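You operate a simulated robot arm through the tools that you are given. There is no shell and no other tool. Be economical: measure what you need, move in short steps, check, and stop when the job is done.

Carry out the task below with a simulated robot arm. There is one attempt and no reset: what you move stays moved.

JOB
Pack the pink lunch box as the lunch card says, then put the lid on and latch it.
Fine: fit the divider in the middle slot first, one snack carton each side of it.

Only the result counts: the job must be done as asked and must still hold three seconds after the hand-in. Knocking over, shifting, dropping, spilling or breaking anything else fails it. Lids that push on must go on centred and level and be pressed home; caps that screw on are set level and turned clockwise until they are tight.

ROBOT AND FRAMES
A 7-joint arm with a two-finger parallel gripper on a trunk, on a base that drives. Base frame: it is fixed to the floor where the robot stands at the start and does not move with it; the origin is under the middle of the robot, x ahead of it, y to its left, z up; the surface under the hand at the start is at about z = 91. Units: cm, degrees, N and s.
With the tool pointing down near the work surface it reaches from about 42 to 90 cm from the robot's upright axis, wherever it stands. Its first joint turns from -17.0 to 126.0 degrees. Places, roughly: middle slot of the pink lunch box [70, 10, 90]; pink box latch [60, 10, 100]. Payload 1.57 kg.
The TCP is the grasp point between the finger pads, 3 cm short of the fingertips. In the tool frame z runs along the fingers and y along their closing line. The gripper opens to 8 cm. The fingers are 1.7 cm wide and 1.2 cm thick; the gripper's body (4 by 8.2 cm) begins 8 cm behind the TCP.
Orientation is told as [roll, pitch, yaw] about the base's x, y, z axes, in that order, counted from this pose: with the fingers straight down and closing along the base's y, the tool's x points along the base's -x, its y along +y and its z along -z.

CONTROLS
- The arm moves only by the tool drive_tool. Its argument "increments" is a list of rows, each an object of numbers (a shift or turn left out is 0, a gripper value left out holds the last): "claw": the opening, from 0 (shut) to 1 (fully open); "tx", "ty", "tz": the shift along the base's x, y, z in cm; "wx", "wy", "wz": the turn, a rotation vector about the base's x, y, z in degrees. In form: [{"claw": .., "tx": .., "ty": .., "tz": .., "wx": .., "wy": .., "wz": ..}, ...]. A call has 1 to 20 rows; each row shifts and turns the commanded pose from where the row before left it. Rows are played at 5 a second. More than 5 cm and 8.6 degrees between two rows, or a gripper value outside its range, and nothing of the call is played. A pose out of reach is approached as far as the arm can. The call stops where the force on the tool passes 40 N (or 10 N more than at its start, if that is more) or the arm is blocked; 0.2 s more then pass. The fingers move at their own pace (about 4.5 cm/s each) and stop on an object; they squeeze with about 21 N. The grip force told is the motor's: it shows also when the fingers shut on nothing. Time passes only in rows, and 0.2 s behind the last, so rows that do not move let the fingers close. It gives the time, the measured TCP pose, the force on the tool (base axes), the opening and the grip force at its end, in the units of the frame above (readings bear some noise), with the torque about the TCP (base axes, N m) and any sound that the robot's microphone picked up.
- Cameras (640 x 400 px; columns grow to the right, rows downward): "scene" is now at [0.64, -19.81, 136.71]; the picture's right is [0.36, -0.93, 0.00], its down [-0.37, -0.14, -0.92] and it looks along [0.86, 0.33, -0.40] (base axes); focal length 278 px, centre (320, 200). "wrist" rides on the gripper at [7.2, -0.7, -12.2] in the tool frame; the picture's right is [0.09, 1.00, 0.00], its down [-0.84, 0.08, -0.54] and it looks along [-0.54, 0.05, 0.84] (tool axes); focal length 238 px, centre (320, 200).
- capture(camera): a new picture of that camera. No time passes.
- move_column(by): slides the trunk up (or, below 0, down) by that many cm; the arm and the scene camera ride with it, the base frame stays. It gives what a move gives, with no picture.
- roll_base(legs): drives the robot by 1 to 6 legs, each [ahead, left, turn to the left] in cm, cm and degrees, along the robot's own axes; the way and the turn of a leg run together, so that a leg with both is an arc; at most 150 cm and 180 degrees a leg. The arm and the cameras ride along, it lands a little off, and it stops where it bumps. It gives what a move gives.
- aim_head(pan, tilt): turns the head with the scene camera to pan (to the left, within 109 degrees either way) and tilt (down, from -29 to 69), counted from straight ahead of the robot. It gives what a move gives.
- probe_pixels(camera, pixels): for up to 12 pixels [column, row] of the newest picture of that camera ("zoom" is the newest enlarged one), the place [x, y, z] in the base frame of the surface seen there, good to about 0.3 cm. No time passes.
- close_up(camera, box): a new picture of the part [left, top, right, bottom] of that camera's present view, enlarged. No time passes.
- close_job(): hands the job in; it is judged then, once.

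Work in short steps. Measure before you move; look again where a grasp or a placing could have gone wrong, and mend it. You have 80 turns and 60 pictures in all, those below and enlarged ones among them. Open the gripper and draw the arm clear of the work before you hand the job in, unless the task says otherwise; then end with one line.

The tools are called by a JSON object that holds its "op" and its "data". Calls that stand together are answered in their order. drive_tool: Moves the arm, as the interface text tells. Its arguments: {"type":"object","properties":{"increments":{"type":"array"}},"required":["increments"]} The other tools are called the same way: move_column (by) slides the trunk up or down; roll_base (legs) drives the base; aim_head (pan, tilt) turns the head that bears the scene camera; capture (camera) takes a picture; probe_pixels (camera, pixels) gives the place of the surface under pixels of a picture; close_up (camera, box) takes an enlarged picture of a part of a camera's view; close_job () hands the job in.

At the start:

```text
clock: 0.0
tcp_pos: [68.49, 18.17, 122.29]
tool_rot: [0.0, 0.0, 0.0]
ft_force: [-0.8, -0.7, 0.9]
wrist_torque: [0.03, 0.02, -0.01]
gripper_width: 8.0
grasp_force: 0.1
trunk travel left (down, up): [-72.5, 6.5]
robot x, y, heading: [0.29, 0.07, -0.0]
head pan, tilt: [21.0, 23.4]
```

scene: 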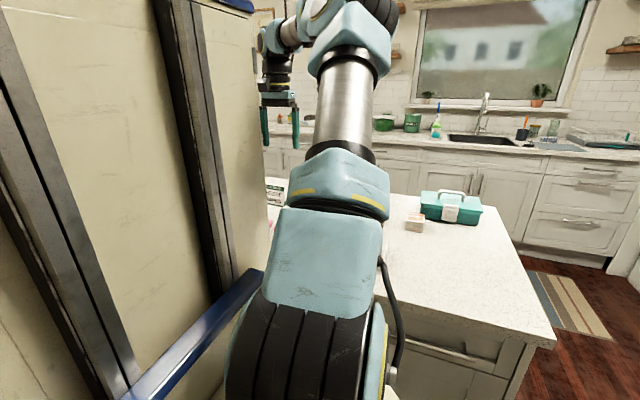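
wrist: 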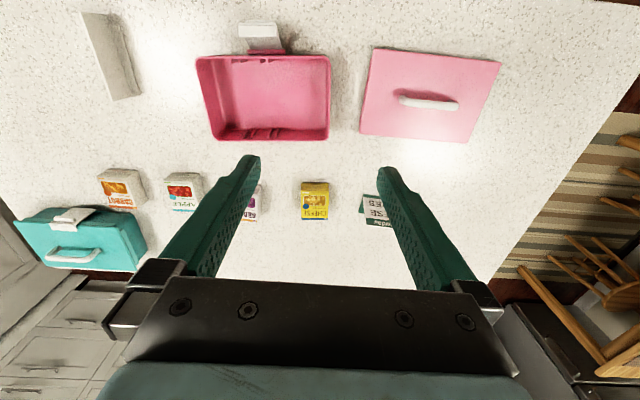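

The wrist view shows the pink box (265,95), lid (430,95), divider (110,60), cartons and a teal box. I enlarge it to read the cartons and find the lunch card.

{"op": "close_up", "data": {"camera": "wrist", "box": [0, 0, 520, 280]}}

{"op": "probe_pixels", "data": {"camera": "wrist", "pixels": [[110, 60], [125, 95], [265, 95], [262, 35], [430, 100], [120, 185], [183, 185], [255, 205], [315, 188], [375, 210], [197, 58], [330, 138]]}}

{"op": "capture", "data": {"camera": "scene"}}

```text
1.23 times, centred on (260, 140) of wrist
```

zoom: 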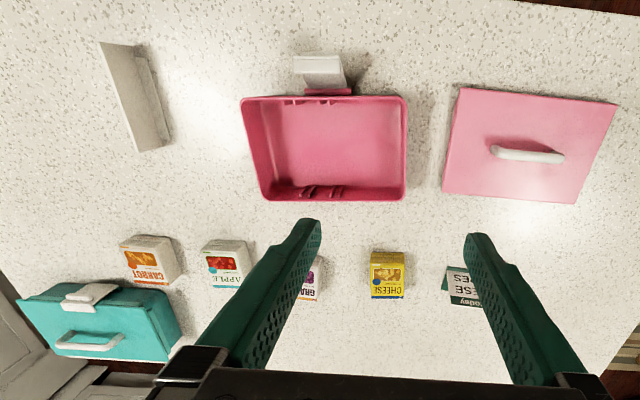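

```text
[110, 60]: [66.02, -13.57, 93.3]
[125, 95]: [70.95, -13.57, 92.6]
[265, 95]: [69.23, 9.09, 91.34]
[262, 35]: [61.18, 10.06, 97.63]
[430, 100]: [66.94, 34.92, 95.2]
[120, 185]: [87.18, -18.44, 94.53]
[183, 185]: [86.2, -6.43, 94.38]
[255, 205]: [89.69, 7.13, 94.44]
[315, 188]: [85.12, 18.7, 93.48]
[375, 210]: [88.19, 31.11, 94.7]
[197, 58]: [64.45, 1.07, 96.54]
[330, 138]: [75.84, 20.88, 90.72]
```

```text
56 pictures are left
```

scene: 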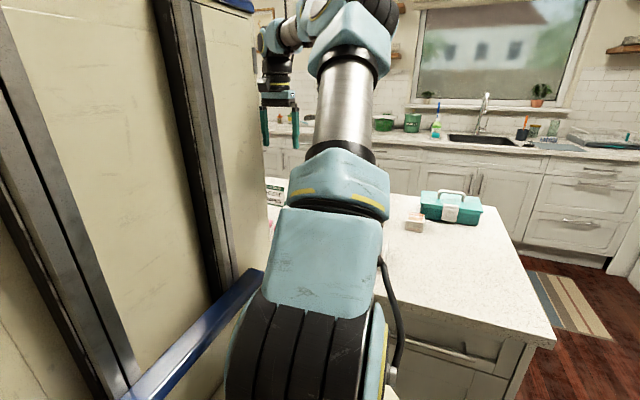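

The card lies at (375,210), partly hidden by a finger. I shift the hand to the left (+y) and back to see it.

{"op": "drive_tool", "data": {"increments": [{"ty": 4.5}, {"ty": 4.5}, {"ty": 4.5}, {}]}}

{"op": "close_up", "data": {"camera": "wrist", "box": [200, 140, 440, 290]}}

```text
clock: 1.0
tcp_pos: [67.39, 29.32, 121.6]
tool_rot: [0.0, 0.0, -0.1]
ft_force: [0.5, 0.1, 0.0]
wrist_torque: [0.0, 0.02, -0.04]
gripper_width: 7.96
grasp_force: 0.1
out of reach, approached as far as the arm can: row 3
trunk travel left (down, up): [-72.5, 6.5]
robot x, y, heading: [0.12, 0.32, -0.1]
head pan, tilt: [21.0, 23.4]
```

```text
2.67 times, centred on (320, 215) of wrist
```

zoom: 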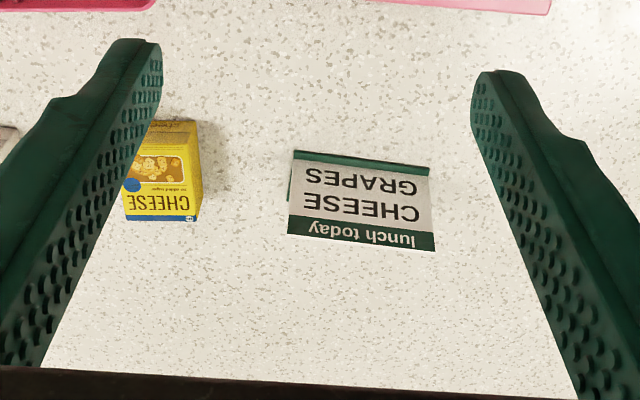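

The card says cheese and grapes. Now I measure the box and divider up close, and the counter edge in the scene picture.

{"op": "drive_tool", "data": {"increments": [{"ty": -4.5}, {"ty": -5}, {"ty": -5, "tz": -3}, {"ty": -4, "tz": -3, "tx": -4}, {"tx": -4}, {}]}}

{"op": "capture", "data": {"camera": "wrist"}}

{"op": "probe_pixels", "data": {"camera": "scene", "pixels": [[400, 330], [420, 310], [550, 345], [520, 260], [470, 325]]}}

```text
refused: row 3 steps farther than a row can; nothing moved
```

```text
54 pictures are left
```

wrist: 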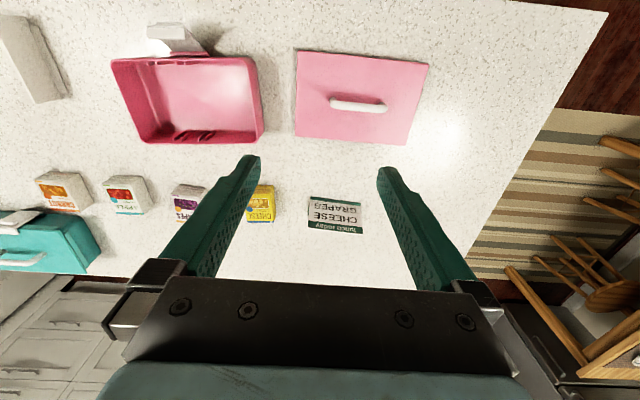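

```text
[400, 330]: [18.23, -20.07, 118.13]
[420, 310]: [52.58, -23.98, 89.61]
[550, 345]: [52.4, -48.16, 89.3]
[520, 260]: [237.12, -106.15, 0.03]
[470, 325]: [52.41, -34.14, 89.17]
```

Cheese and grapes confirmed. I go back over the box with legal steps and look.

{"op": "drive_tool", "data": {"increments": [{"ty": -4.5}, {"ty": -4.5}, {"ty": -4.5}, {"ty": -4}, {"tx": -4, "tz": -2}, {"tx": -4, "tz": -2}, {}]}}

{"op": "capture", "data": {"camera": "wrist"}}

{"op": "close_up", "data": {"camera": "wrist", "box": [200, 20, 400, 150]}}

```text
clock: 2.6
tcp_pos: [59.5, 11.71, 117.68]
tool_rot: [0.0, 0.0, 0.0]
ft_force: [-0.2, -0.3, -0.1]
wrist_torque: [-0.03, 0.02, 0.0]
gripper_width: 7.97
grasp_force: 0.1
trunk travel left (down, up): [-72.5, 6.5]
robot x, y, heading: [-0.11, -0.28, 0.1]
head pan, tilt: [21.0, 23.4]
```

```text
53 pictures are left
```

wrist: 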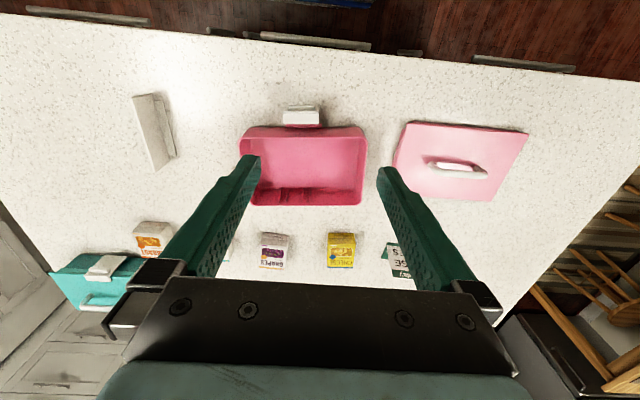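

```text
3.08 times, centred on (300, 85) of wrist
```

zoom: 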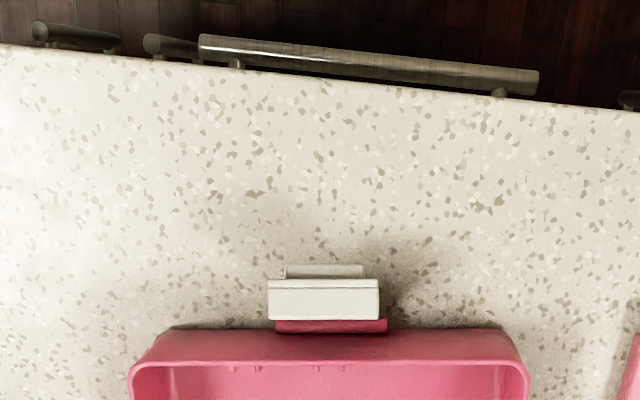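

The latch sits at (300,115), swung outward. I zoom on the box interior and slots.

{"op": "close_up", "data": {"camera": "wrist", "box": [225, 115, 385, 215]}}

{"op": "close_up", "data": {"camera": "wrist", "box": [250, 200, 410, 300]}}

{"op": "close_up", "data": {"camera": "wrist", "box": [100, 80, 220, 180]}}

{"op": "probe_pixels", "data": {"camera": "wrist", "pixels": [[243, 132], [364, 135], [243, 203], [361, 203], [300, 112], [136, 97], [160, 95], [153, 168], [174, 156], [458, 165], [410, 124], [525, 133]]}}

```text
4.00 times, centred on (305, 165) of wrist
```

zoom: 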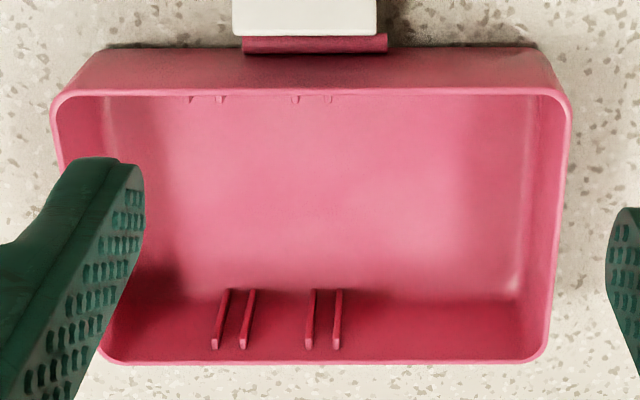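

```text
4.00 times, centred on (330, 250) of wrist
```

zoom: 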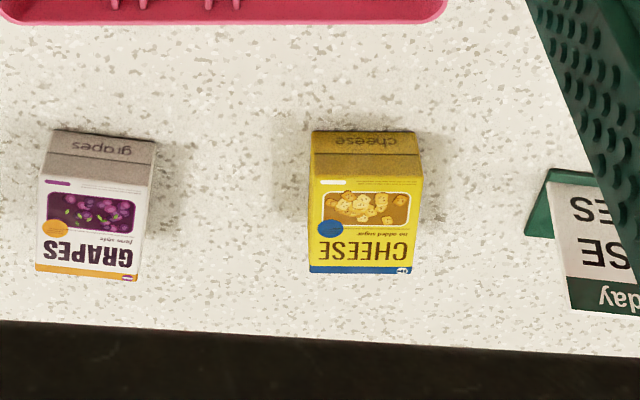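

```text
4.00 times, centred on (160, 130) of wrist
```

zoom: 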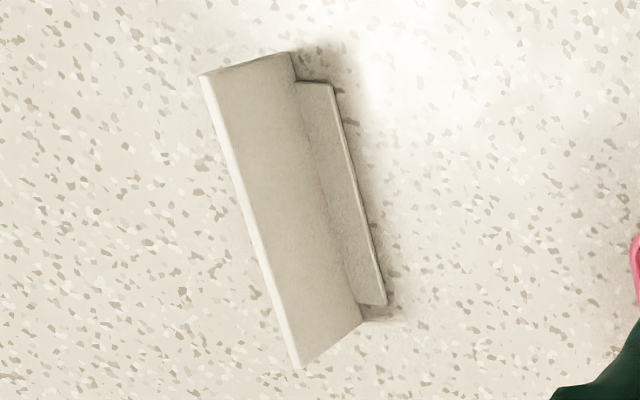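

```text
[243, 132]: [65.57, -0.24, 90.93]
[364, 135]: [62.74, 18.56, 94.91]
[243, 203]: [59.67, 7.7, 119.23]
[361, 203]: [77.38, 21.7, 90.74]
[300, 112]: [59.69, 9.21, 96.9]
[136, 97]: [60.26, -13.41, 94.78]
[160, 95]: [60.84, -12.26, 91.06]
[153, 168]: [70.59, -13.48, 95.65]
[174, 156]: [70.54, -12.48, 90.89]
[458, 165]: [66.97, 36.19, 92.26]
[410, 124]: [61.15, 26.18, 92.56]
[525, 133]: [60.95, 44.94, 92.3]
```

I measure the divider from the last zoom: plate top edge, face, and foot.

{"op": "probe_pixels", "data": {"camera": "zoom", "pixels": [[205, 78], [297, 365], [250, 230], [290, 55], [362, 320], [300, 70], [330, 90], [385, 300], [340, 190], [330, 200], [312, 100], [355, 200]]}}

{"op": "close_up", "data": {"camera": "wrist", "box": [230, 115, 370, 210]}}

{"op": "probe_pixels", "data": {"camera": "zoom", "pixels": [[310, 250], [210, 330], [240, 330], [317, 335], [348, 335], [300, 382], [20, 110], [610, 110], [570, 390], [300, 90], [545, 330], [545, 120]]}}

```text
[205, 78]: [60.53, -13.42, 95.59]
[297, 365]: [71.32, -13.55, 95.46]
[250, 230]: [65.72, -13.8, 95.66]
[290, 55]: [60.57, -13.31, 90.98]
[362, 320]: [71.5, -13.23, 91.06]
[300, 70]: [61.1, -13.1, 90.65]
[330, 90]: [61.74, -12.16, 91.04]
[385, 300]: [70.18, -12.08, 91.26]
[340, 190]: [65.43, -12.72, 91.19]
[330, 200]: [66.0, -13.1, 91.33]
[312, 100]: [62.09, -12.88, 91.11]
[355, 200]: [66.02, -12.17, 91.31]
```

```text
4.21 times, centred on (300, 162) of wrist
```

zoom: 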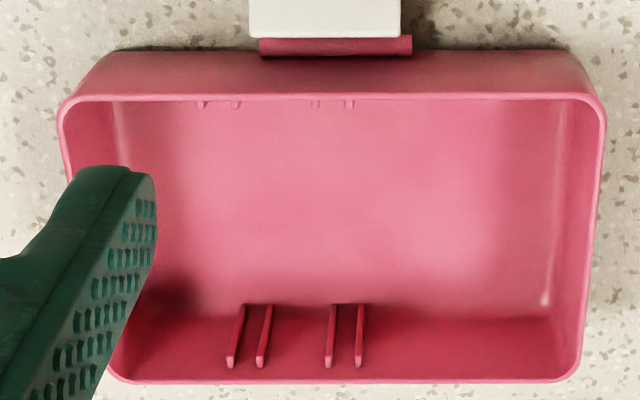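

```text
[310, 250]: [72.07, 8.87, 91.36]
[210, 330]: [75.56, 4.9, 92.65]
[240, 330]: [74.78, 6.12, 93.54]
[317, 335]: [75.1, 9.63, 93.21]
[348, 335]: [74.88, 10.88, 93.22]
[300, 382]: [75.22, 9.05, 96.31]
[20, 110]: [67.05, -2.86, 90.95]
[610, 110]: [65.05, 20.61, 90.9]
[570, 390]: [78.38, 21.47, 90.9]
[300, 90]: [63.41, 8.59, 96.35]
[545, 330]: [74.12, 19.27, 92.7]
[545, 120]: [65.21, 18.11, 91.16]
```

Divider is along x at y≈-13.5, z 91–95.6, with a small foot; middle slot at y≈10.1. Now I measure the cartons on the current wrist view.

{"op": "close_up", "data": {"camera": "wrist", "box": [250, 200, 410, 300]}}

{"op": "probe_pixels", "data": {"camera": "zoom", "pixels": [[55, 135], [152, 145], [100, 168], [45, 180], [148, 190], [315, 135], [412, 135], [360, 155], [318, 155], [418, 158], [312, 268], [410, 268]]}}

{"op": "probe_pixels", "data": {"camera": "zoom", "pixels": [[40, 265], [135, 275], [90, 230], [360, 230], [145, 230], [160, 180], [550, 200], [600, 300], [540, 235]]}}

```text
4.00 times, centred on (330, 250) of wrist
```

zoom: 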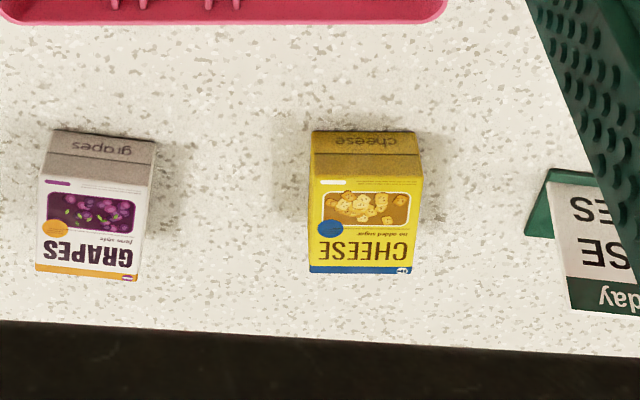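

```text
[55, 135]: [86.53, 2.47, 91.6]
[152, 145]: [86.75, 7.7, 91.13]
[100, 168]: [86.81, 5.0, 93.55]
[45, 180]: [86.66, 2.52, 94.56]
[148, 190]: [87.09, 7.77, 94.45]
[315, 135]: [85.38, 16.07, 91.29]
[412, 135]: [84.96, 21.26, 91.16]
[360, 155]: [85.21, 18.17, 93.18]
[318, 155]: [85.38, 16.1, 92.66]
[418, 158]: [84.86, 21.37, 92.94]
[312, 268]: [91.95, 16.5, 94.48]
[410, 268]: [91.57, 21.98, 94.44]
```

```text
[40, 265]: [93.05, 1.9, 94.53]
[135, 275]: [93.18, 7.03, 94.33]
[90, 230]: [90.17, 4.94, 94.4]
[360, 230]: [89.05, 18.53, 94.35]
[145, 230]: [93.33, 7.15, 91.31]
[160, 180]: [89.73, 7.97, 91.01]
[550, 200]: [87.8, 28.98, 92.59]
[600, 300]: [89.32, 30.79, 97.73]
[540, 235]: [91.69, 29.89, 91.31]
```

Cartons lie flat (about 6.6×5.3×3.5 cm): cheese centre (88.4,18.8) yaw≈+4.5°, grapes centre (89.8,4.9) yaw≈-5°. I move above the divider.

{"op": "drive_tool", "data": {"increments": [{"ty": -4.7}, {"ty": -4.7}, {"ty": -4.7}, {"ty": -4.7}, {"ty": -4.5, "tx": 1}, {"ty": -1.9, "tx": 4}, {"tx": 1.5, "tz": -4.5}, {"tz": -4.5}, {"tz": -4}, {}]}}

{"op": "capture", "data": {"camera": "wrist"}}

```text
clock: 4.8
tcp_pos: [65.93, -13.42, 104.62]
tool_rot: [0.0, -0.1, -0.1]
ft_force: [0.1, 0.3, -0.1]
wrist_torque: [0.01, -0.03, 0.0]
gripper_width: 8.01
grasp_force: 0.1
trunk travel left (down, up): [-72.5, 6.5]
robot x, y, heading: [-0.17, 0.06, 0.2]
head pan, tilt: [21.0, 23.4]
```

```text
46 pictures are left
```

wrist: 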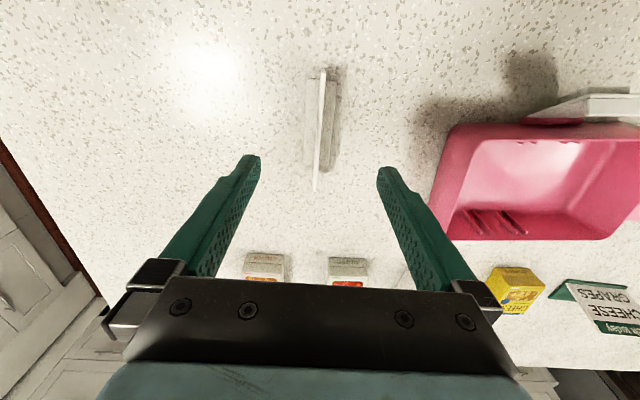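

The divider stands on a T-foot, centred between the fingers. I zoom once for alignment while descending to z≈95.

{"op": "drive_tool", "data": {"increments": [{"tz": -4.5}, {"tz": -4}, {"tz": -0.9}, {}]}}

{"op": "close_up", "data": {"camera": "wrist", "box": [200, 40, 440, 260]}}

```text
clock: 5.8
tcp_pos: [66.0, -13.47, 95.35]
tool_rot: [0.1, 0.0, 0.0]
ft_force: [-0.8, -0.7, 0.3]
wrist_torque: [-0.02, 0.0, 0.01]
gripper_width: 7.99
grasp_force: 0.0
trunk travel left (down, up): [-72.5, 6.5]
robot x, y, heading: [-0.08, -0.1, 0.3]
head pan, tilt: [21.0, 23.4]
```

```text
1.82 times, centred on (320, 150) of wrist
```

zoom: 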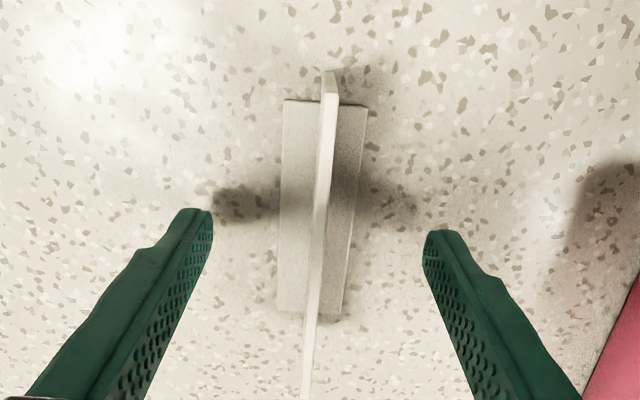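

Aligned well; I close the gripper on the plate.

{"op": "drive_tool", "data": {"increments": [{"claw": 0}, {}, {}, {}, {}, {}]}}

{"op": "drive_tool", "data": {"increments": [{"tz": 3}, {"tz": 4}, {"tz": 4}, {}]}}

{"op": "capture", "data": {"camera": "wrist"}}

```text
clock: 7.2
tcp_pos: [65.92, -13.36, 95.36]
tool_rot: [0.0, 0.1, 0.2]
ft_force: [-0.9, 0.1, 0.9]
wrist_torque: [-0.02, 0.0, 0.01]
gripper_width: 0.3
grasp_force: 21.1
trunk travel left (down, up): [-72.5, 6.5]
robot x, y, heading: [0.08, 0.2, 0.2]
head pan, tilt: [21.0, 23.4]
```

```text
clock: 8.2
tcp_pos: [65.93, -13.42, 106.22]
tool_rot: [0.0, -0.1, 0.0]
ft_force: [-0.3, -0.8, -0.3]
wrist_torque: [-0.01, 0.03, 0.02]
gripper_width: 0.32
grasp_force: 20.8
trunk travel left (down, up): [-72.5, 6.5]
robot x, y, heading: [0.2, -0.28, -0.3]
head pan, tilt: [21.0, 23.4]
```

```text
44 pictures are left
```

wrist: 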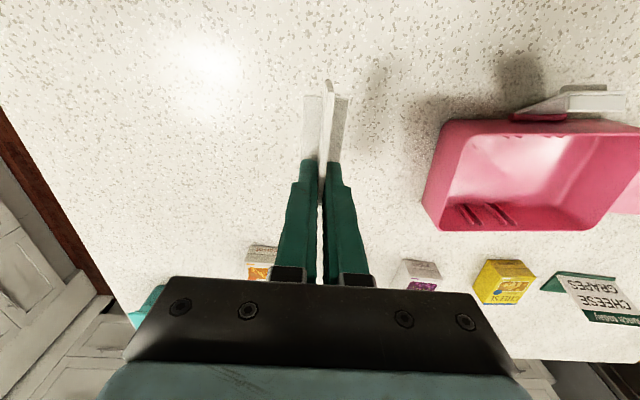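

The divider (with its foot, one piece) is held, plate 0.3 thick. I carry it above the middle slot, staying high.

{"op": "drive_tool", "data": {"increments": [{"ty": 4.7}, {"ty": 4.7}, {"ty": 4.7}, {"ty": 4.7}, {"ty": 4.7, "tx": 1.4}, {"tx": 2}, {}]}}

{"op": "close_up", "data": {"camera": "wrist", "box": [160, 20, 480, 220]}}

```text
clock: 9.8
tcp_pos: [69.57, 10.27, 106.28]
tool_rot: [0.1, 0.0, -0.1]
ft_force: [-0.7, 1.0, -0.1]
wrist_torque: [0.05, 0.01, -0.01]
gripper_width: 0.34
grasp_force: 21.2
trunk travel left (down, up): [-72.5, 6.5]
robot x, y, heading: [0.2, 0.39, 0.0]
head pan, tilt: [21.0, 23.4]
```

```text
2.00 times, centred on (320, 120) of wrist
```

zoom: 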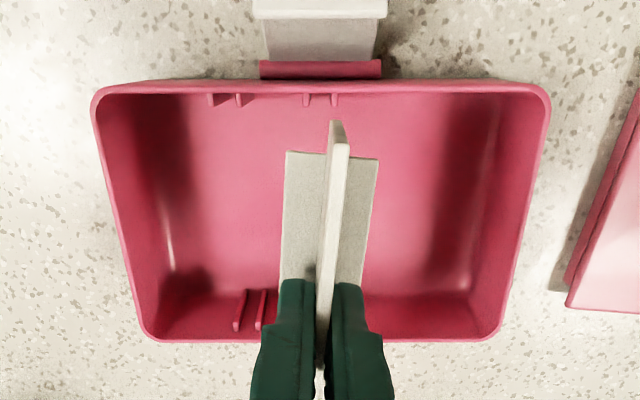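

I probe the ribs, rim edges and divider end here.

{"op": "probe_pixels", "data": {"camera": "zoom", "pixels": [[305, 98], [335, 98], [320, 100], [210, 99], [240, 99], [320, 84], [320, 92], [200, 331], [200, 340], [342, 135], [322, 350], [332, 122]]}}

{"op": "probe_pixels", "data": {"camera": "zoom", "pixels": [[98, 150], [110, 150], [540, 150], [530, 150], [290, 153], [375, 160], [238, 300], [260, 300], [320, 70], [320, 10], [320, 40]]}}

```text
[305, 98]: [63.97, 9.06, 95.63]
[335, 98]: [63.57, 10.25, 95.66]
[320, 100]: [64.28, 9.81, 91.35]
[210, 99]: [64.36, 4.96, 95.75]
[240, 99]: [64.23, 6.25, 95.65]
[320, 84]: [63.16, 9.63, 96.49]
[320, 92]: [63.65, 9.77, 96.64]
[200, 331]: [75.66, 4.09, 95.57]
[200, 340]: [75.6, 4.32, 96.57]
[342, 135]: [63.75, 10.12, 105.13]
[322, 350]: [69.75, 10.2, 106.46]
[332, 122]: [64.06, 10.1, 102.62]
```

```text
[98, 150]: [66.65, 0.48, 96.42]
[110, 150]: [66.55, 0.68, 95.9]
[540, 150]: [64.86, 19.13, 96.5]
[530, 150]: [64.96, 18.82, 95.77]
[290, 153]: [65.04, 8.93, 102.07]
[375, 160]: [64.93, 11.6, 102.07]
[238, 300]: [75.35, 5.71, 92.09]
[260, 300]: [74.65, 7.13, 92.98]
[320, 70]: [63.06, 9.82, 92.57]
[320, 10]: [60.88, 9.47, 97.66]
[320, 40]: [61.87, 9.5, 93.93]
```

The ribs suggest the box is yawed a few degrees; I measure rim lines to get its angle.

{"op": "probe_pixels", "data": {"camera": "zoom", "pixels": [[140, 88], [240, 87], [420, 85], [510, 86], [175, 338], [240, 339], [420, 339], [470, 339], [105, 180], [138, 300], [534, 180], [508, 300]]}}

{"op": "close_up", "data": {"camera": "wrist", "box": [200, 40, 380, 120]}}

{"op": "probe_pixels", "data": {"camera": "zoom", "pixels": [[230, 94], [338, 94], [285, 94], [120, 94], [355, 120], [445, 94], [60, 94], [500, 94], [340, 72], [220, 72]]}}

```text
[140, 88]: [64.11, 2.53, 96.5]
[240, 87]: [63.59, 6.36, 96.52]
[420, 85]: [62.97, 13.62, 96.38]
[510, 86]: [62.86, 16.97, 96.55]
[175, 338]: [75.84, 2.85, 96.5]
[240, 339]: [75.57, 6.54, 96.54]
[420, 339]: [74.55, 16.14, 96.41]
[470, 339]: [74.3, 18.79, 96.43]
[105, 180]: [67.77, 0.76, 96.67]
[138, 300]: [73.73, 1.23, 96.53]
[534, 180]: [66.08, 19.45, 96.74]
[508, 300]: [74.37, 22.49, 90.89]
```

```text
3.56 times, centred on (290, 80) of wrist
```

zoom: 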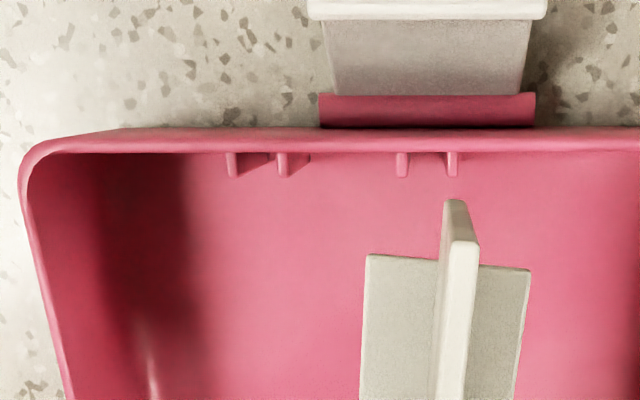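

```text
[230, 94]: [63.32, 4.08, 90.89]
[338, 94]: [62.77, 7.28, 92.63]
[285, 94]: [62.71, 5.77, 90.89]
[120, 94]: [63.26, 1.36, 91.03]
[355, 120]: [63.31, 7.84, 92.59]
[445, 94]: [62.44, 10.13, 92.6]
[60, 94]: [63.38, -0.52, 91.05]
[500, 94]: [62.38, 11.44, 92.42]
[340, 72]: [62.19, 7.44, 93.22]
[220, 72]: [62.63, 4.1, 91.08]
```

Box is yawed about +5°, its centre ≈(69.25,10.2). I turn +5°, centre, and lower to just above the rim, then check gaps.

{"op": "drive_tool", "data": {"increments": [{"wz": 5, "tx": -0.3}, {"tz": -4.2}, {}]}}

{"op": "close_up", "data": {"camera": "wrist", "box": [200, 20, 440, 170]}}

```text
clock: 10.6
tcp_pos: [69.05, 9.92, 102.08]
tool_rot: [0.0, 0.1, 5.0]
ft_force: [0.6, -1.4, -0.2]
wrist_torque: [-0.03, -0.01, 0.02]
gripper_width: 0.33
grasp_force: 21.0
trunk travel left (down, up): [-72.5, 6.5]
robot x, y, heading: [0.1, 0.03, -0.3]
head pan, tilt: [21.0, 23.4]
```

```text
2.67 times, centred on (320, 95) of wrist
```

zoom: 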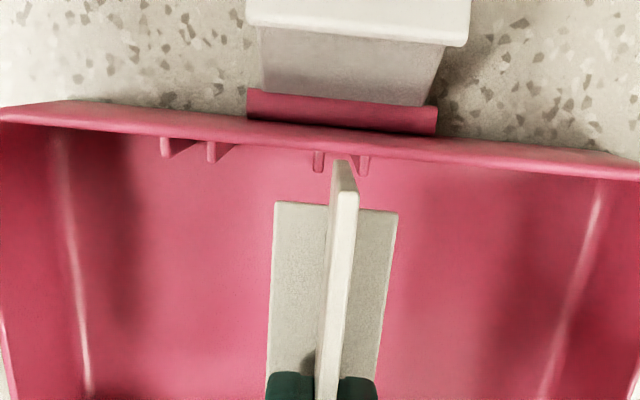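

The plate sits over the slot and is parallel to the rim. I probe the end gap along x.

{"op": "probe_pixels", "data": {"camera": "zoom", "pixels": [[342, 165], [345, 185], [350, 200], [341, 150], [341, 153], [341, 140], [318, 158], [363, 163], [280, 204], [390, 212]]}}

```text
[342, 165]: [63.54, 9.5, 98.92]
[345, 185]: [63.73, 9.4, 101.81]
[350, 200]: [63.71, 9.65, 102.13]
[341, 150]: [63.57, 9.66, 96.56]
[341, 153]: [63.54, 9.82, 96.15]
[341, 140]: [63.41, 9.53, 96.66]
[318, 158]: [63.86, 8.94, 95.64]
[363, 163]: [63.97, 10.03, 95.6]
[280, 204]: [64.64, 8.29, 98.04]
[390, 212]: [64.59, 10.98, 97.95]
```

Plate end x≈63.65 almost over the wall (inner ≈63.6), slot centre y≈9.5 matches. I shift +0.2 and lower part-way.

{"op": "drive_tool", "data": {"increments": [{"tx": 0.2}, {"tz": -1}, {"tz": -1}, {"tz": -0.7}, {}]}}

{"op": "close_up", "data": {"camera": "wrist", "box": [200, 20, 440, 170]}}

```text
clock: 11.8
tcp_pos: [69.21, 10.13, 99.36]
tool_rot: [0.0, 0.0, 5.1]
ft_force: [-1.1, -0.2, -0.8]
wrist_torque: [-0.01, 0.01, -0.02]
gripper_width: 0.31
grasp_force: 21.5
trunk travel left (down, up): [-72.5, 6.5]
robot x, y, heading: [-0.14, -0.02, -0.1]
head pan, tilt: [21.0, 23.4]
```

```text
2.67 times, centred on (320, 95) of wrist
```

zoom: 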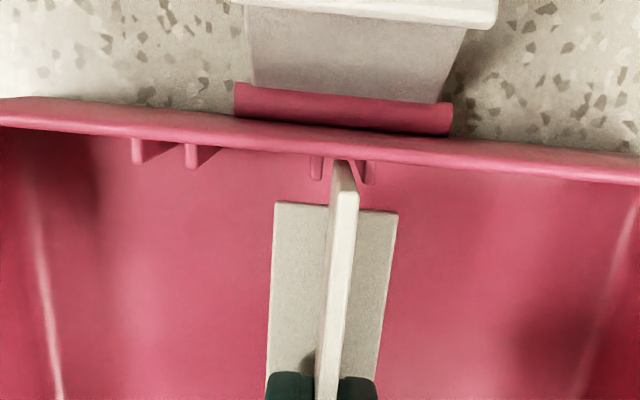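

No contact force and the plate is between the ribs. I lower it to the floor.

{"op": "drive_tool", "data": {"increments": [{"tz": -1}, {"tz": -1}, {"tz": -1}, {"tz": -0.3}, {"tz": -0.2}, {}]}}

{"op": "close_up", "data": {"camera": "wrist", "box": [200, 20, 440, 170]}}

```text
clock: 13.2
tcp_pos: [69.18, 10.12, 95.85]
tool_rot: [0.0, 0.0, 5.0]
ft_force: [0.0, -0.8, -0.1]
wrist_torque: [-0.04, -0.02, 0.01]
gripper_width: 0.31
grasp_force: 20.8
trunk travel left (down, up): [-72.5, 6.5]
robot x, y, heading: [-0.04, 0.29, -0.0]
head pan, tilt: [21.0, 23.4]
```

```text
2.67 times, centred on (320, 95) of wrist
```

zoom: 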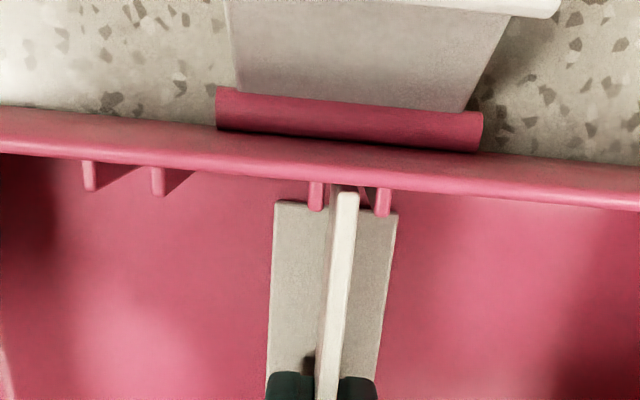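

Nicely in the slot with no contact yet. I lower gently until contact, then release.

{"op": "drive_tool", "data": {"increments": [{"tz": -0.1}, {"tz": -0.1}, {"tz": -0.1}, {}]}}

```text
clock: 14.2
tcp_pos: [69.2, 10.0, 95.71]
tool_rot: [0.1, -0.2, 5.0]
ft_force: [-2.1, -1.8, 17.0]
wrist_torque: [-0.04, 0.09, -0.01]
gripper_width: 0.31
grasp_force: 20.8
trunk travel left (down, up): [-72.5, 6.5]
robot x, y, heading: [0.21, 0.23, 0.3]
head pan, tilt: [21.0, 23.4]
```

Seated on the floor (17 N). I release slightly and rise.

{"op": "drive_tool", "data": {"increments": [{"tz": 0.1}, {"claw": 0.4}, {}, {}, {"tz": 3}, {"tz": 4}, {"tz": 4}, {"tz": 4}, {}]}}

{"op": "capture", "data": {"camera": "wrist"}}

```text
clock: 16.2
tcp_pos: [69.27, 10.1, 110.66]
tool_rot: [-0.1, -0.1, 5.0]
ft_force: [-0.5, 0.1, 0.1]
wrist_torque: [-0.03, 0.03, 0.01]
gripper_width: 3.17
grasp_force: 0.0
trunk travel left (down, up): [-72.5, 6.5]
robot x, y, heading: [0.06, 0.05, -0.1]
head pan, tilt: [21.0, 23.4]
```

```text
38 pictures are left
```

wrist: 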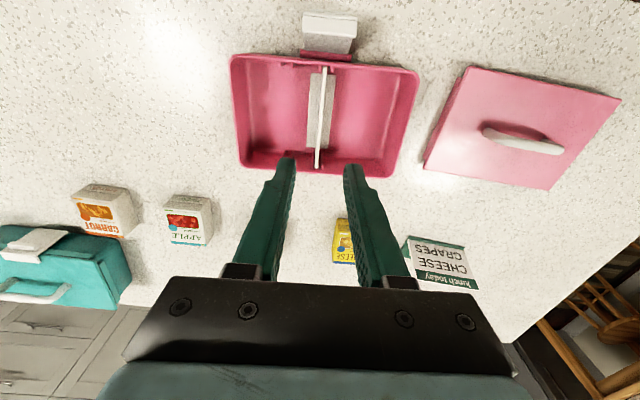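

The divider stands in the middle slot. Now to the cheese carton: move out toward (87.8,18.8), opening the gripper, staying above everything.

{"op": "drive_tool", "data": {"increments": [{"claw": 1, "ty": 2.5, "tx": 3, "tz": -2}, {"ty": 2.5, "tx": 3, "tz": -2}, {"ty": 2, "tx": 4}, {"ty": 1.7, "tx": 4, "tz": -1}, {"tx": 4, "tz": -1}, {}]}}

{"op": "capture", "data": {"camera": "wrist"}}

```text
clock: 17.6
tcp_pos: [83.27, 18.93, 105.72]
tool_rot: [0.0, 0.0, 4.9]
ft_force: [-0.4, -0.4, 0.5]
wrist_torque: [0.0, -0.01, 0.0]
gripper_width: 7.98
grasp_force: 0.1
out of reach, approached as far as the arm can: row 5
trunk travel left (down, up): [-72.5, 6.5]
robot x, y, heading: [0.01, -0.12, 0.0]
head pan, tilt: [21.0, 23.4]
```

```text
37 pictures are left
```

wrist: 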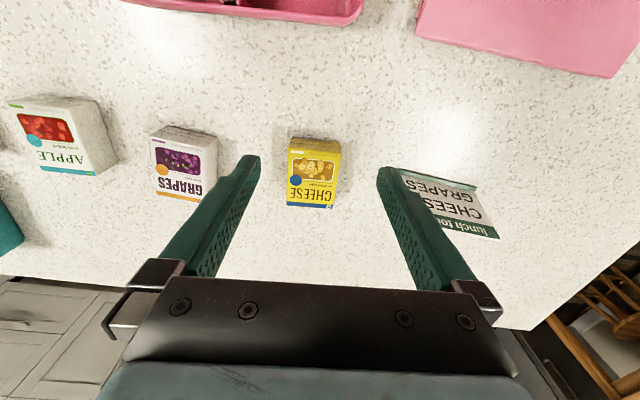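

Reach falls short at this height, so I drive the base ahead 6 cm (counter edge is at x≈52).

{"op": "roll_base", "data": {"legs": [[6, 0, 0]]}}

{"op": "capture", "data": {"camera": "wrist"}}

```text
clock: 18.6
tcp_pos: [89.39, 18.89, 105.65]
tool_rot: [-0.1, 0.0, 5.0]
ft_force: [0.9, -0.2, -0.5]
wrist_torque: [-0.01, 0.03, 0.0]
gripper_width: 8.01
grasp_force: 0.2
trunk travel left (down, up): [-72.5, 6.5]
robot x, y, heading: [6.13, 0.08, -0.1]
head pan, tilt: [21.0, 23.4]
```

```text
36 pictures are left
```

wrist: 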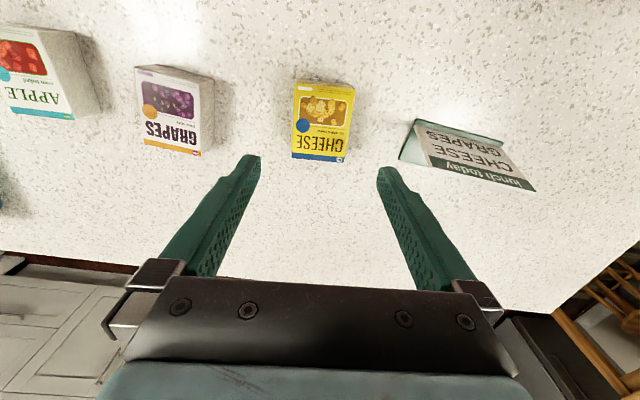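

The drive worked without a bump. I probe cheese and grapes corners again.

{"op": "probe_pixels", "data": {"camera": "wrist", "pixels": [[297, 84], [353, 90], [293, 157], [343, 161], [320, 120], [323, 150], [136, 72], [200, 82], [142, 146], [199, 156], [213, 80], [170, 110]]}}

```text
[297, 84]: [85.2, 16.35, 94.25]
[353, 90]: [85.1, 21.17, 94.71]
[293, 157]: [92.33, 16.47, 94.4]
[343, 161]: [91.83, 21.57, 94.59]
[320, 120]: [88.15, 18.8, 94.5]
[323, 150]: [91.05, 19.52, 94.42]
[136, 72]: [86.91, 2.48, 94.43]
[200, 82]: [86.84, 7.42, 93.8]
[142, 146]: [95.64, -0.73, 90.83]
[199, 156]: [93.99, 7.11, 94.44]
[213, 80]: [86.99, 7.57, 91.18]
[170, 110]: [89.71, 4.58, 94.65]
```

Cheese centre (88.6,18.9). I shift -0.6 in x, descend to z≈94.7 and grip.

{"op": "drive_tool", "data": {"increments": [{"tx": -0.6, "tz": -3}, {"tz": -4}, {"tz": -3}, {"tz": -0.9}, {}]}}

{"op": "drive_tool", "data": {"increments": [{"claw": 0}, {}, {}, {}, {}]}}

{"op": "drive_tool", "data": {"increments": [{"tz": 3}, {"tz": 4}, {}]}}

{"op": "capture", "data": {"camera": "wrist"}}

```text
clock: 19.8
tcp_pos: [88.8, 18.74, 94.68]
tool_rot: [0.0, 0.0, 4.9]
ft_force: [1.0, 0.6, -0.1]
wrist_torque: [-0.01, 0.01, -0.04]
gripper_width: 8.04
grasp_force: 0.1
trunk travel left (down, up): [-72.5, 6.5]
robot x, y, heading: [6.0, 0.19, 0.1]
head pan, tilt: [21.0, 23.4]
```

```text
clock: 21.0
tcp_pos: [88.68, 18.83, 94.85]
tool_rot: [-0.1, 0.0, 5.0]
ft_force: [0.1, -0.9, 0.3]
wrist_torque: [-0.04, -0.04, 0.03]
gripper_width: 5.53
grasp_force: 21.4
trunk travel left (down, up): [-72.5, 6.5]
robot x, y, heading: [6.19, 0.1, -0.2]
head pan, tilt: [21.0, 23.4]
```

```text
clock: 21.8
tcp_pos: [88.79, 18.91, 101.82]
tool_rot: [0.0, 0.0, 5.0]
ft_force: [-0.2, 1.2, -0.3]
wrist_torque: [0.0, -0.01, 0.0]
gripper_width: 5.53
grasp_force: 21.1
trunk travel left (down, up): [-72.5, 6.5]
robot x, y, heading: [6.26, -0.15, -0.1]
head pan, tilt: [21.0, 23.4]
```

```text
35 pictures are left
```

wrist: 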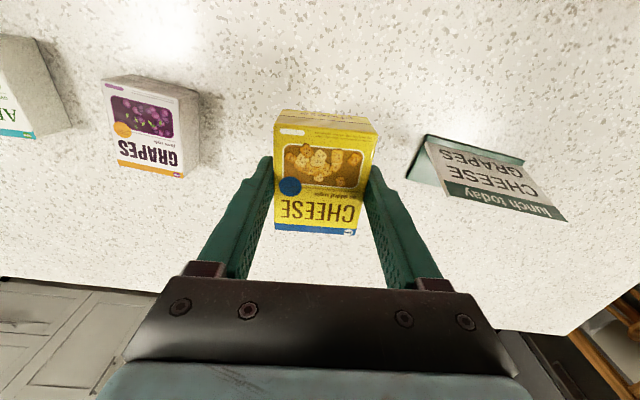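

Cheese is held. I carry it above the +y compartment (target ≈(68.9,14.7)), at z≈104.

{"op": "drive_tool", "data": {"increments": [{"tz": 2.2, "tx": -2}, {"tx": -4.5, "ty": -1}, {"tx": -4.5, "ty": -1}, {"tx": -4.5, "ty": -1.1}, {"tx": -4.4, "ty": -1.1}, {}]}}

{"op": "close_up", "data": {"camera": "wrist", "box": [140, 0, 460, 220]}}

```text
clock: 23.2
tcp_pos: [68.95, 14.53, 103.96]
tool_rot: [0.0, 0.0, 5.0]
ft_force: [0.1, -0.4, -1.1]
wrist_torque: [0.0, 0.04, -0.01]
gripper_width: 5.53
grasp_force: 21.0
trunk travel left (down, up): [-72.5, 6.5]
robot x, y, heading: [6.24, 0.13, 0.2]
head pan, tilt: [21.0, 23.4]
```

```text
1.82 times, centred on (300, 110) of wrist
```

zoom: 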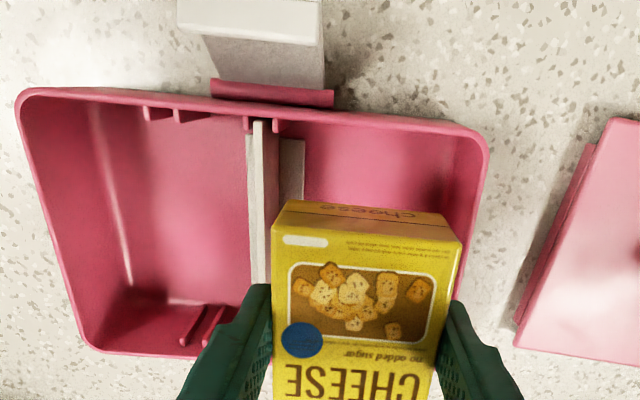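

I probe the divider, right wall and fingertips to confirm lateral clearance.

{"op": "probe_pixels", "data": {"camera": "zoom", "pixels": [[262, 150], [262, 220], [482, 180], [474, 180], [450, 190], [425, 190], [400, 180], [285, 205], [460, 240], [302, 160], [120, 250], [470, 270]]}}

```text
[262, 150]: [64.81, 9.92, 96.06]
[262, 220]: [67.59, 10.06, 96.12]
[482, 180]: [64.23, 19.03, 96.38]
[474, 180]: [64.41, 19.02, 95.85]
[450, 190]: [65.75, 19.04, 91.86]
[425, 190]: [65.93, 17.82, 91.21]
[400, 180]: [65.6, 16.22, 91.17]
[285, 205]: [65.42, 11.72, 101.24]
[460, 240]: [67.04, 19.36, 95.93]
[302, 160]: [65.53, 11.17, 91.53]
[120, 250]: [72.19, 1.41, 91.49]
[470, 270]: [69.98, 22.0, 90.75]
```

Walls vertical: compartment v 4.35–13.3, so I shift +0.25 in y and lower to near the floor.

{"op": "drive_tool", "data": {"increments": [{"ty": 0.25}, {"tz": -3}, {"tz": -2}, {"tz": -2}, {"tz": -1}, {"tz": -0.4}, {}]}}

```text
clock: 24.8
tcp_pos: [68.96, 14.92, 95.59]
tool_rot: [0.0, 0.0, 5.0]
ft_force: [-0.3, -0.3, -1.0]
wrist_torque: [-0.01, -0.03, 0.0]
gripper_width: 5.52
grasp_force: 21.0
trunk travel left (down, up): [-72.5, 6.5]
robot x, y, heading: [5.87, -0.34, 0.0]
head pan, tilt: [21.0, 23.4]
```

No contact so far; I lower in small steps to the floor.

{"op": "drive_tool", "data": {"increments": [{"tz": -0.15}, {"tz": -0.15}, {"tz": -0.1}, {}]}}

{"op": "close_up", "data": {"camera": "wrist", "box": [140, 0, 460, 220]}}

```text
clock: 25.8
tcp_pos: [68.88, 14.92, 95.16]
tool_rot: [-0.1, 0.0, 5.0]
ft_force: [0.2, 0.1, -0.6]
wrist_torque: [0.01, -0.02, 0.02]
gripper_width: 5.51
grasp_force: 20.7
trunk travel left (down, up): [-72.5, 6.5]
robot x, y, heading: [6.18, 0.25, -0.0]
head pan, tilt: [21.0, 23.4]
```

```text
1.82 times, centred on (300, 110) of wrist
```

zoom: 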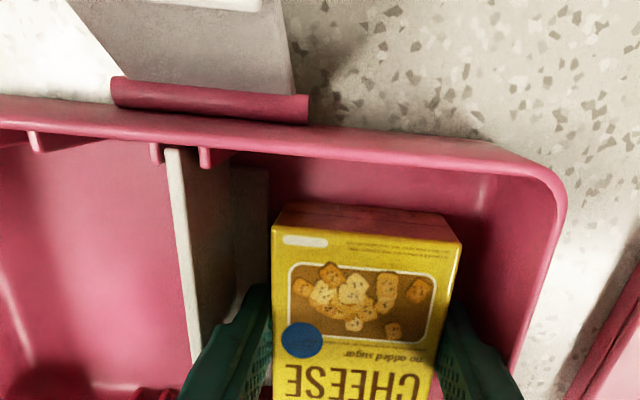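

Fits well between divider and wall. I feel for the floor, then open a little (6.2 cm) and rise.

{"op": "drive_tool", "data": {"increments": [{"tz": -0.1}, {"tz": -0.1}, {"tz": -0.1}, {}]}}

```text
clock: 26.8
tcp_pos: [68.78, 14.87, 95.06]
tool_rot: [0.1, -0.2, 5.0]
ft_force: [0.0, -1.7, 21.6]
wrist_torque: [-0.08, -0.01, -0.03]
gripper_width: 5.53
grasp_force: 21.1
trunk travel left (down, up): [-72.5, 6.5]
robot x, y, heading: [5.85, -0.51, 0.0]
head pan, tilt: [21.0, 23.4]
```

Contact with the floor (21 N). Release and rise.

{"op": "drive_tool", "data": {"increments": [{"tz": 0.15}, {"claw": 0.76}, {}, {}, {"tz": 2}, {"tz": 3}, {"tz": 4}, {"tz": 2}, {}]}}

{"op": "capture", "data": {"camera": "wrist"}}

```text
clock: 28.8
tcp_pos: [68.78, 14.92, 106.07]
tool_rot: [0.0, 0.0, 4.9]
ft_force: [-0.3, -0.8, -0.3]
wrist_torque: [-0.01, -0.01, 0.01]
gripper_width: 6.06
grasp_force: 0.2
trunk travel left (down, up): [-72.5, 6.5]
robot x, y, heading: [6.08, -0.04, -0.0]
head pan, tilt: [21.0, 23.4]
```

```text
32 pictures are left
```

wrist: 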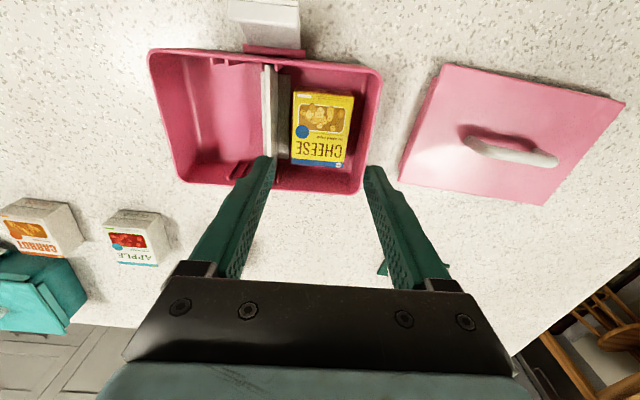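

Cheese is in. Now to the grapes: move to (89.9,4.8), yaw to -5°, gripper open.

{"op": "drive_tool", "data": {"increments": [{"claw": 1, "tx": 4.3, "ty": -2, "wz": -5}, {"tx": 4.3, "ty": -2, "wz": -5}, {"tx": 4.3, "ty": -2}, {"tx": 4.3, "ty": -2}, {"tx": 4.0, "ty": -2.1, "tz": -1}, {}]}}

{"op": "capture", "data": {"camera": "wrist"}}

{"op": "probe_pixels", "data": {"camera": "wrist", "pixels": [[320, 110], [300, 120], [340, 120], [320, 140]]}}

```text
clock: 30.2
tcp_pos: [90.03, 4.87, 105.06]
tool_rot: [0.0, 0.0, -5.0]
ft_force: [0.1, 0.4, 0.3]
wrist_torque: [0.01, -0.03, 0.02]
gripper_width: 7.97
grasp_force: 0.0
trunk travel left (down, up): [-72.5, 6.5]
robot x, y, heading: [6.1, -0.18, -0.2]
head pan, tilt: [21.0, 23.4]
```

```text
31 pictures are left
```

wrist: 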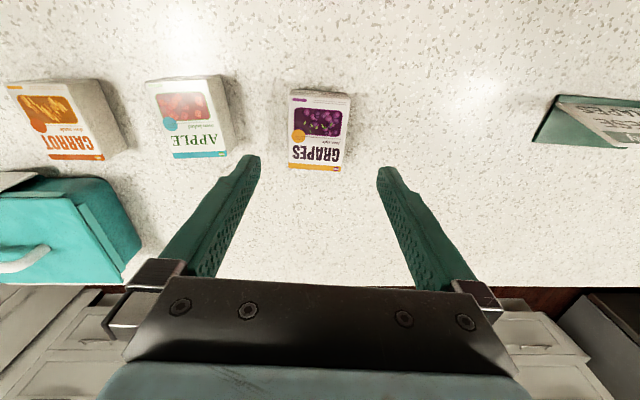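

```text
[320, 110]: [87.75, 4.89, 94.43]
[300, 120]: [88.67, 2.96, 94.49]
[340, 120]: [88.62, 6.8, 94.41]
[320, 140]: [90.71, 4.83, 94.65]
```

Aligned over the grapes. I descend and grip, then lift.

{"op": "drive_tool", "data": {"increments": [{"tz": -3}, {"tz": -4}, {"tz": -3}, {"tz": -0.3}, {}]}}

{"op": "drive_tool", "data": {"increments": [{"claw": 0}, {}, {}, {}, {}]}}

{"op": "drive_tool", "data": {"increments": [{"tz": 3}, {"tz": 4}, {"tz": 2.3}, {}]}}

{"op": "capture", "data": {"camera": "wrist"}}

```text
clock: 31.4
tcp_pos: [90.04, 4.86, 94.69]
tool_rot: [0.0, 0.1, -4.9]
ft_force: [0.4, -0.2, 0.8]
wrist_torque: [-0.02, 0.03, 0.03]
gripper_width: 8.0
grasp_force: 0.1
trunk travel left (down, up): [-72.5, 6.5]
robot x, y, heading: [6.06, -0.07, 0.0]
head pan, tilt: [21.0, 23.4]
```

```text
clock: 32.6
tcp_pos: [89.95, 4.8, 94.72]
tool_rot: [-0.1, 0.0, -5.1]
ft_force: [-0.8, -0.4, -0.3]
wrist_torque: [0.01, -0.02, 0.02]
gripper_width: 5.53
grasp_force: 21.4
trunk travel left (down, up): [-72.5, 6.5]
robot x, y, heading: [6.41, -0.02, -0.1]
head pan, tilt: [21.0, 23.4]
```

```text
clock: 33.6
tcp_pos: [89.92, 4.98, 104.03]
tool_rot: [0.0, 0.0, -4.9]
ft_force: [-0.4, 0.2, -0.3]
wrist_torque: [-0.01, 0.03, 0.0]
gripper_width: 5.52
grasp_force: 21.1
trunk travel left (down, up): [-72.5, 6.5]
robot x, y, heading: [5.84, 0.17, 0.0]
head pan, tilt: [21.0, 23.4]
```

```text
30 pictures are left
```

wrist: 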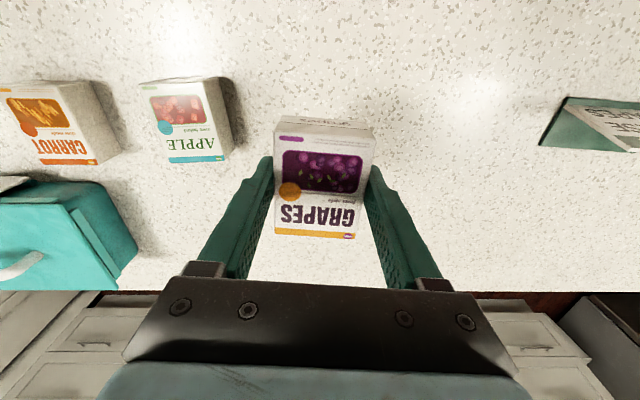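

Grapes held. I carry to the -y compartment target ≈(69.65,5.6), yaw +5°.

{"op": "drive_tool", "data": {"increments": [{"tx": -4.1, "wz": 5}, {"tx": -4.1, "wz": 5}, {"tx": -4.1, "ty": 0.3}, {"tx": -4.1, "ty": 0.4}, {"tx": -3.9}, {}]}}

{"op": "close_up", "data": {"camera": "wrist", "box": [180, 0, 500, 220]}}

{"op": "probe_pixels", "data": {"camera": "zoom", "pixels": [[120, 180], [130, 180], [125, 250], [350, 150], [350, 220], [200, 210], [370, 240], [320, 160]]}}

```text
clock: 35.0
tcp_pos: [69.52, 5.48, 104.09]
tool_rot: [0.0, 0.0, 4.9]
ft_force: [0.2, 0.1, -1.2]
wrist_torque: [-0.01, 0.04, 0.01]
gripper_width: 5.51
grasp_force: 21.4
trunk travel left (down, up): [-72.5, 6.5]
robot x, y, heading: [5.75, -0.11, -0.0]
head pan, tilt: [21.0, 23.4]
```

```text
1.82 times, centred on (340, 110) of wrist
```

zoom: 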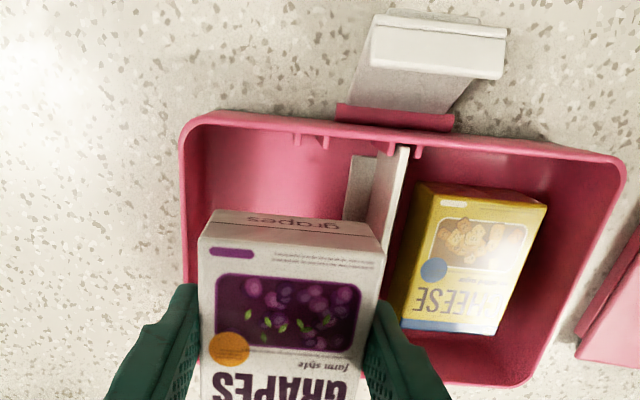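

```text
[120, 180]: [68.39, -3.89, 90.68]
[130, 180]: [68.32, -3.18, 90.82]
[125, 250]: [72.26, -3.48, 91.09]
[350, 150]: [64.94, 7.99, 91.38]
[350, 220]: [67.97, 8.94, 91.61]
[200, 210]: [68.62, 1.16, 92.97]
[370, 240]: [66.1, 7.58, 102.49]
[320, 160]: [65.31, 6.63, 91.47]
```

I probe the left wall and divider to confirm lateral centring.

{"op": "probe_pixels", "data": {"camera": "zoom", "pixels": [[183, 180], [190, 180], [194, 200], [405, 160], [398, 180], [392, 200], [212, 222], [385, 250], [230, 200], [205, 195]]}}

```text
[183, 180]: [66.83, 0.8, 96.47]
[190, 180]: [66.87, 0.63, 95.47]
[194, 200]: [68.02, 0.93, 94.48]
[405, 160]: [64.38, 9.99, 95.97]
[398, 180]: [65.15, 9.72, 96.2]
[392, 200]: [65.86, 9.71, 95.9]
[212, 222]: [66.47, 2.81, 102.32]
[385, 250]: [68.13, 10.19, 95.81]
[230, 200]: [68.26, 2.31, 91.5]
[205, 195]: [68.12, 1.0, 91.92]
```

Compartment v -5.0..4.0, hand at v≈-0.55: centred. I lower to near the floor.

{"op": "drive_tool", "data": {"increments": [{"ty": 0.05}, {"tz": -3}, {"tz": -2}, {"tz": -2}, {"tz": -1}, {"tz": -0.7}, {}]}}

{"op": "drive_tool", "data": {"increments": [{"tz": -0.12}, {"tz": -0.12}, {"tz": -0.12}, {}]}}

```text
clock: 36.6
tcp_pos: [69.86, 5.51, 95.34]
tool_rot: [0.0, 0.0, 5.0]
ft_force: [0.6, -0.6, -0.6]
wrist_torque: [0.01, 0.01, -0.01]
gripper_width: 5.53
grasp_force: 21.1
trunk travel left (down, up): [-72.5, 6.5]
robot x, y, heading: [6.35, -0.24, -0.1]
head pan, tilt: [21.0, 23.4]
```

```text
clock: 37.6
tcp_pos: [69.67, 5.59, 95.18]
tool_rot: [-0.1, -0.1, 5.0]
ft_force: [-1.0, -0.6, 17.9]
wrist_torque: [-0.12, 0.25, 0.0]
gripper_width: 5.52
grasp_force: 21.5
trunk travel left (down, up): [-72.5, 6.5]
robot x, y, heading: [5.6, -0.37, -0.1]
head pan, tilt: [21.0, 23.4]
```

Floor contact. Release narrowly and rise.

{"op": "drive_tool", "data": {"increments": [{"tz": 0.15}, {"claw": 0.76}, {}, {}, {"tz": 2}, {"tz": 3}, {"tz": 4}, {"tz": 4}, {}]}}

{"op": "capture", "data": {"camera": "wrist"}}

```text
clock: 39.6
tcp_pos: [69.84, 5.57, 108.11]
tool_rot: [0.0, -0.1, 5.0]
ft_force: [-0.3, 0.9, 0.0]
wrist_torque: [0.01, -0.04, 0.02]
gripper_width: 6.06
grasp_force: 0.0
trunk travel left (down, up): [-72.5, 6.5]
robot x, y, heading: [6.03, 0.28, 0.0]
head pan, tilt: [21.0, 23.4]
```

```text
28 pictures are left
```

wrist: 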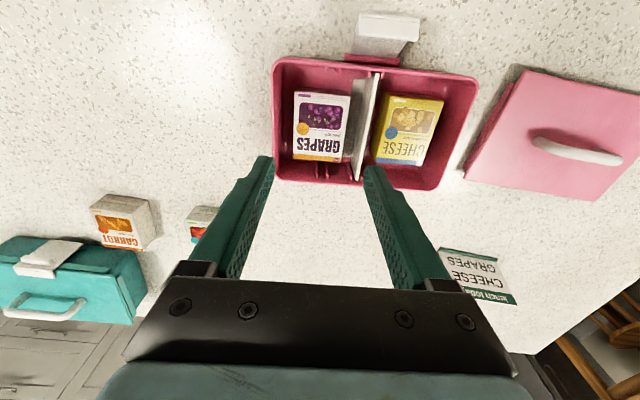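

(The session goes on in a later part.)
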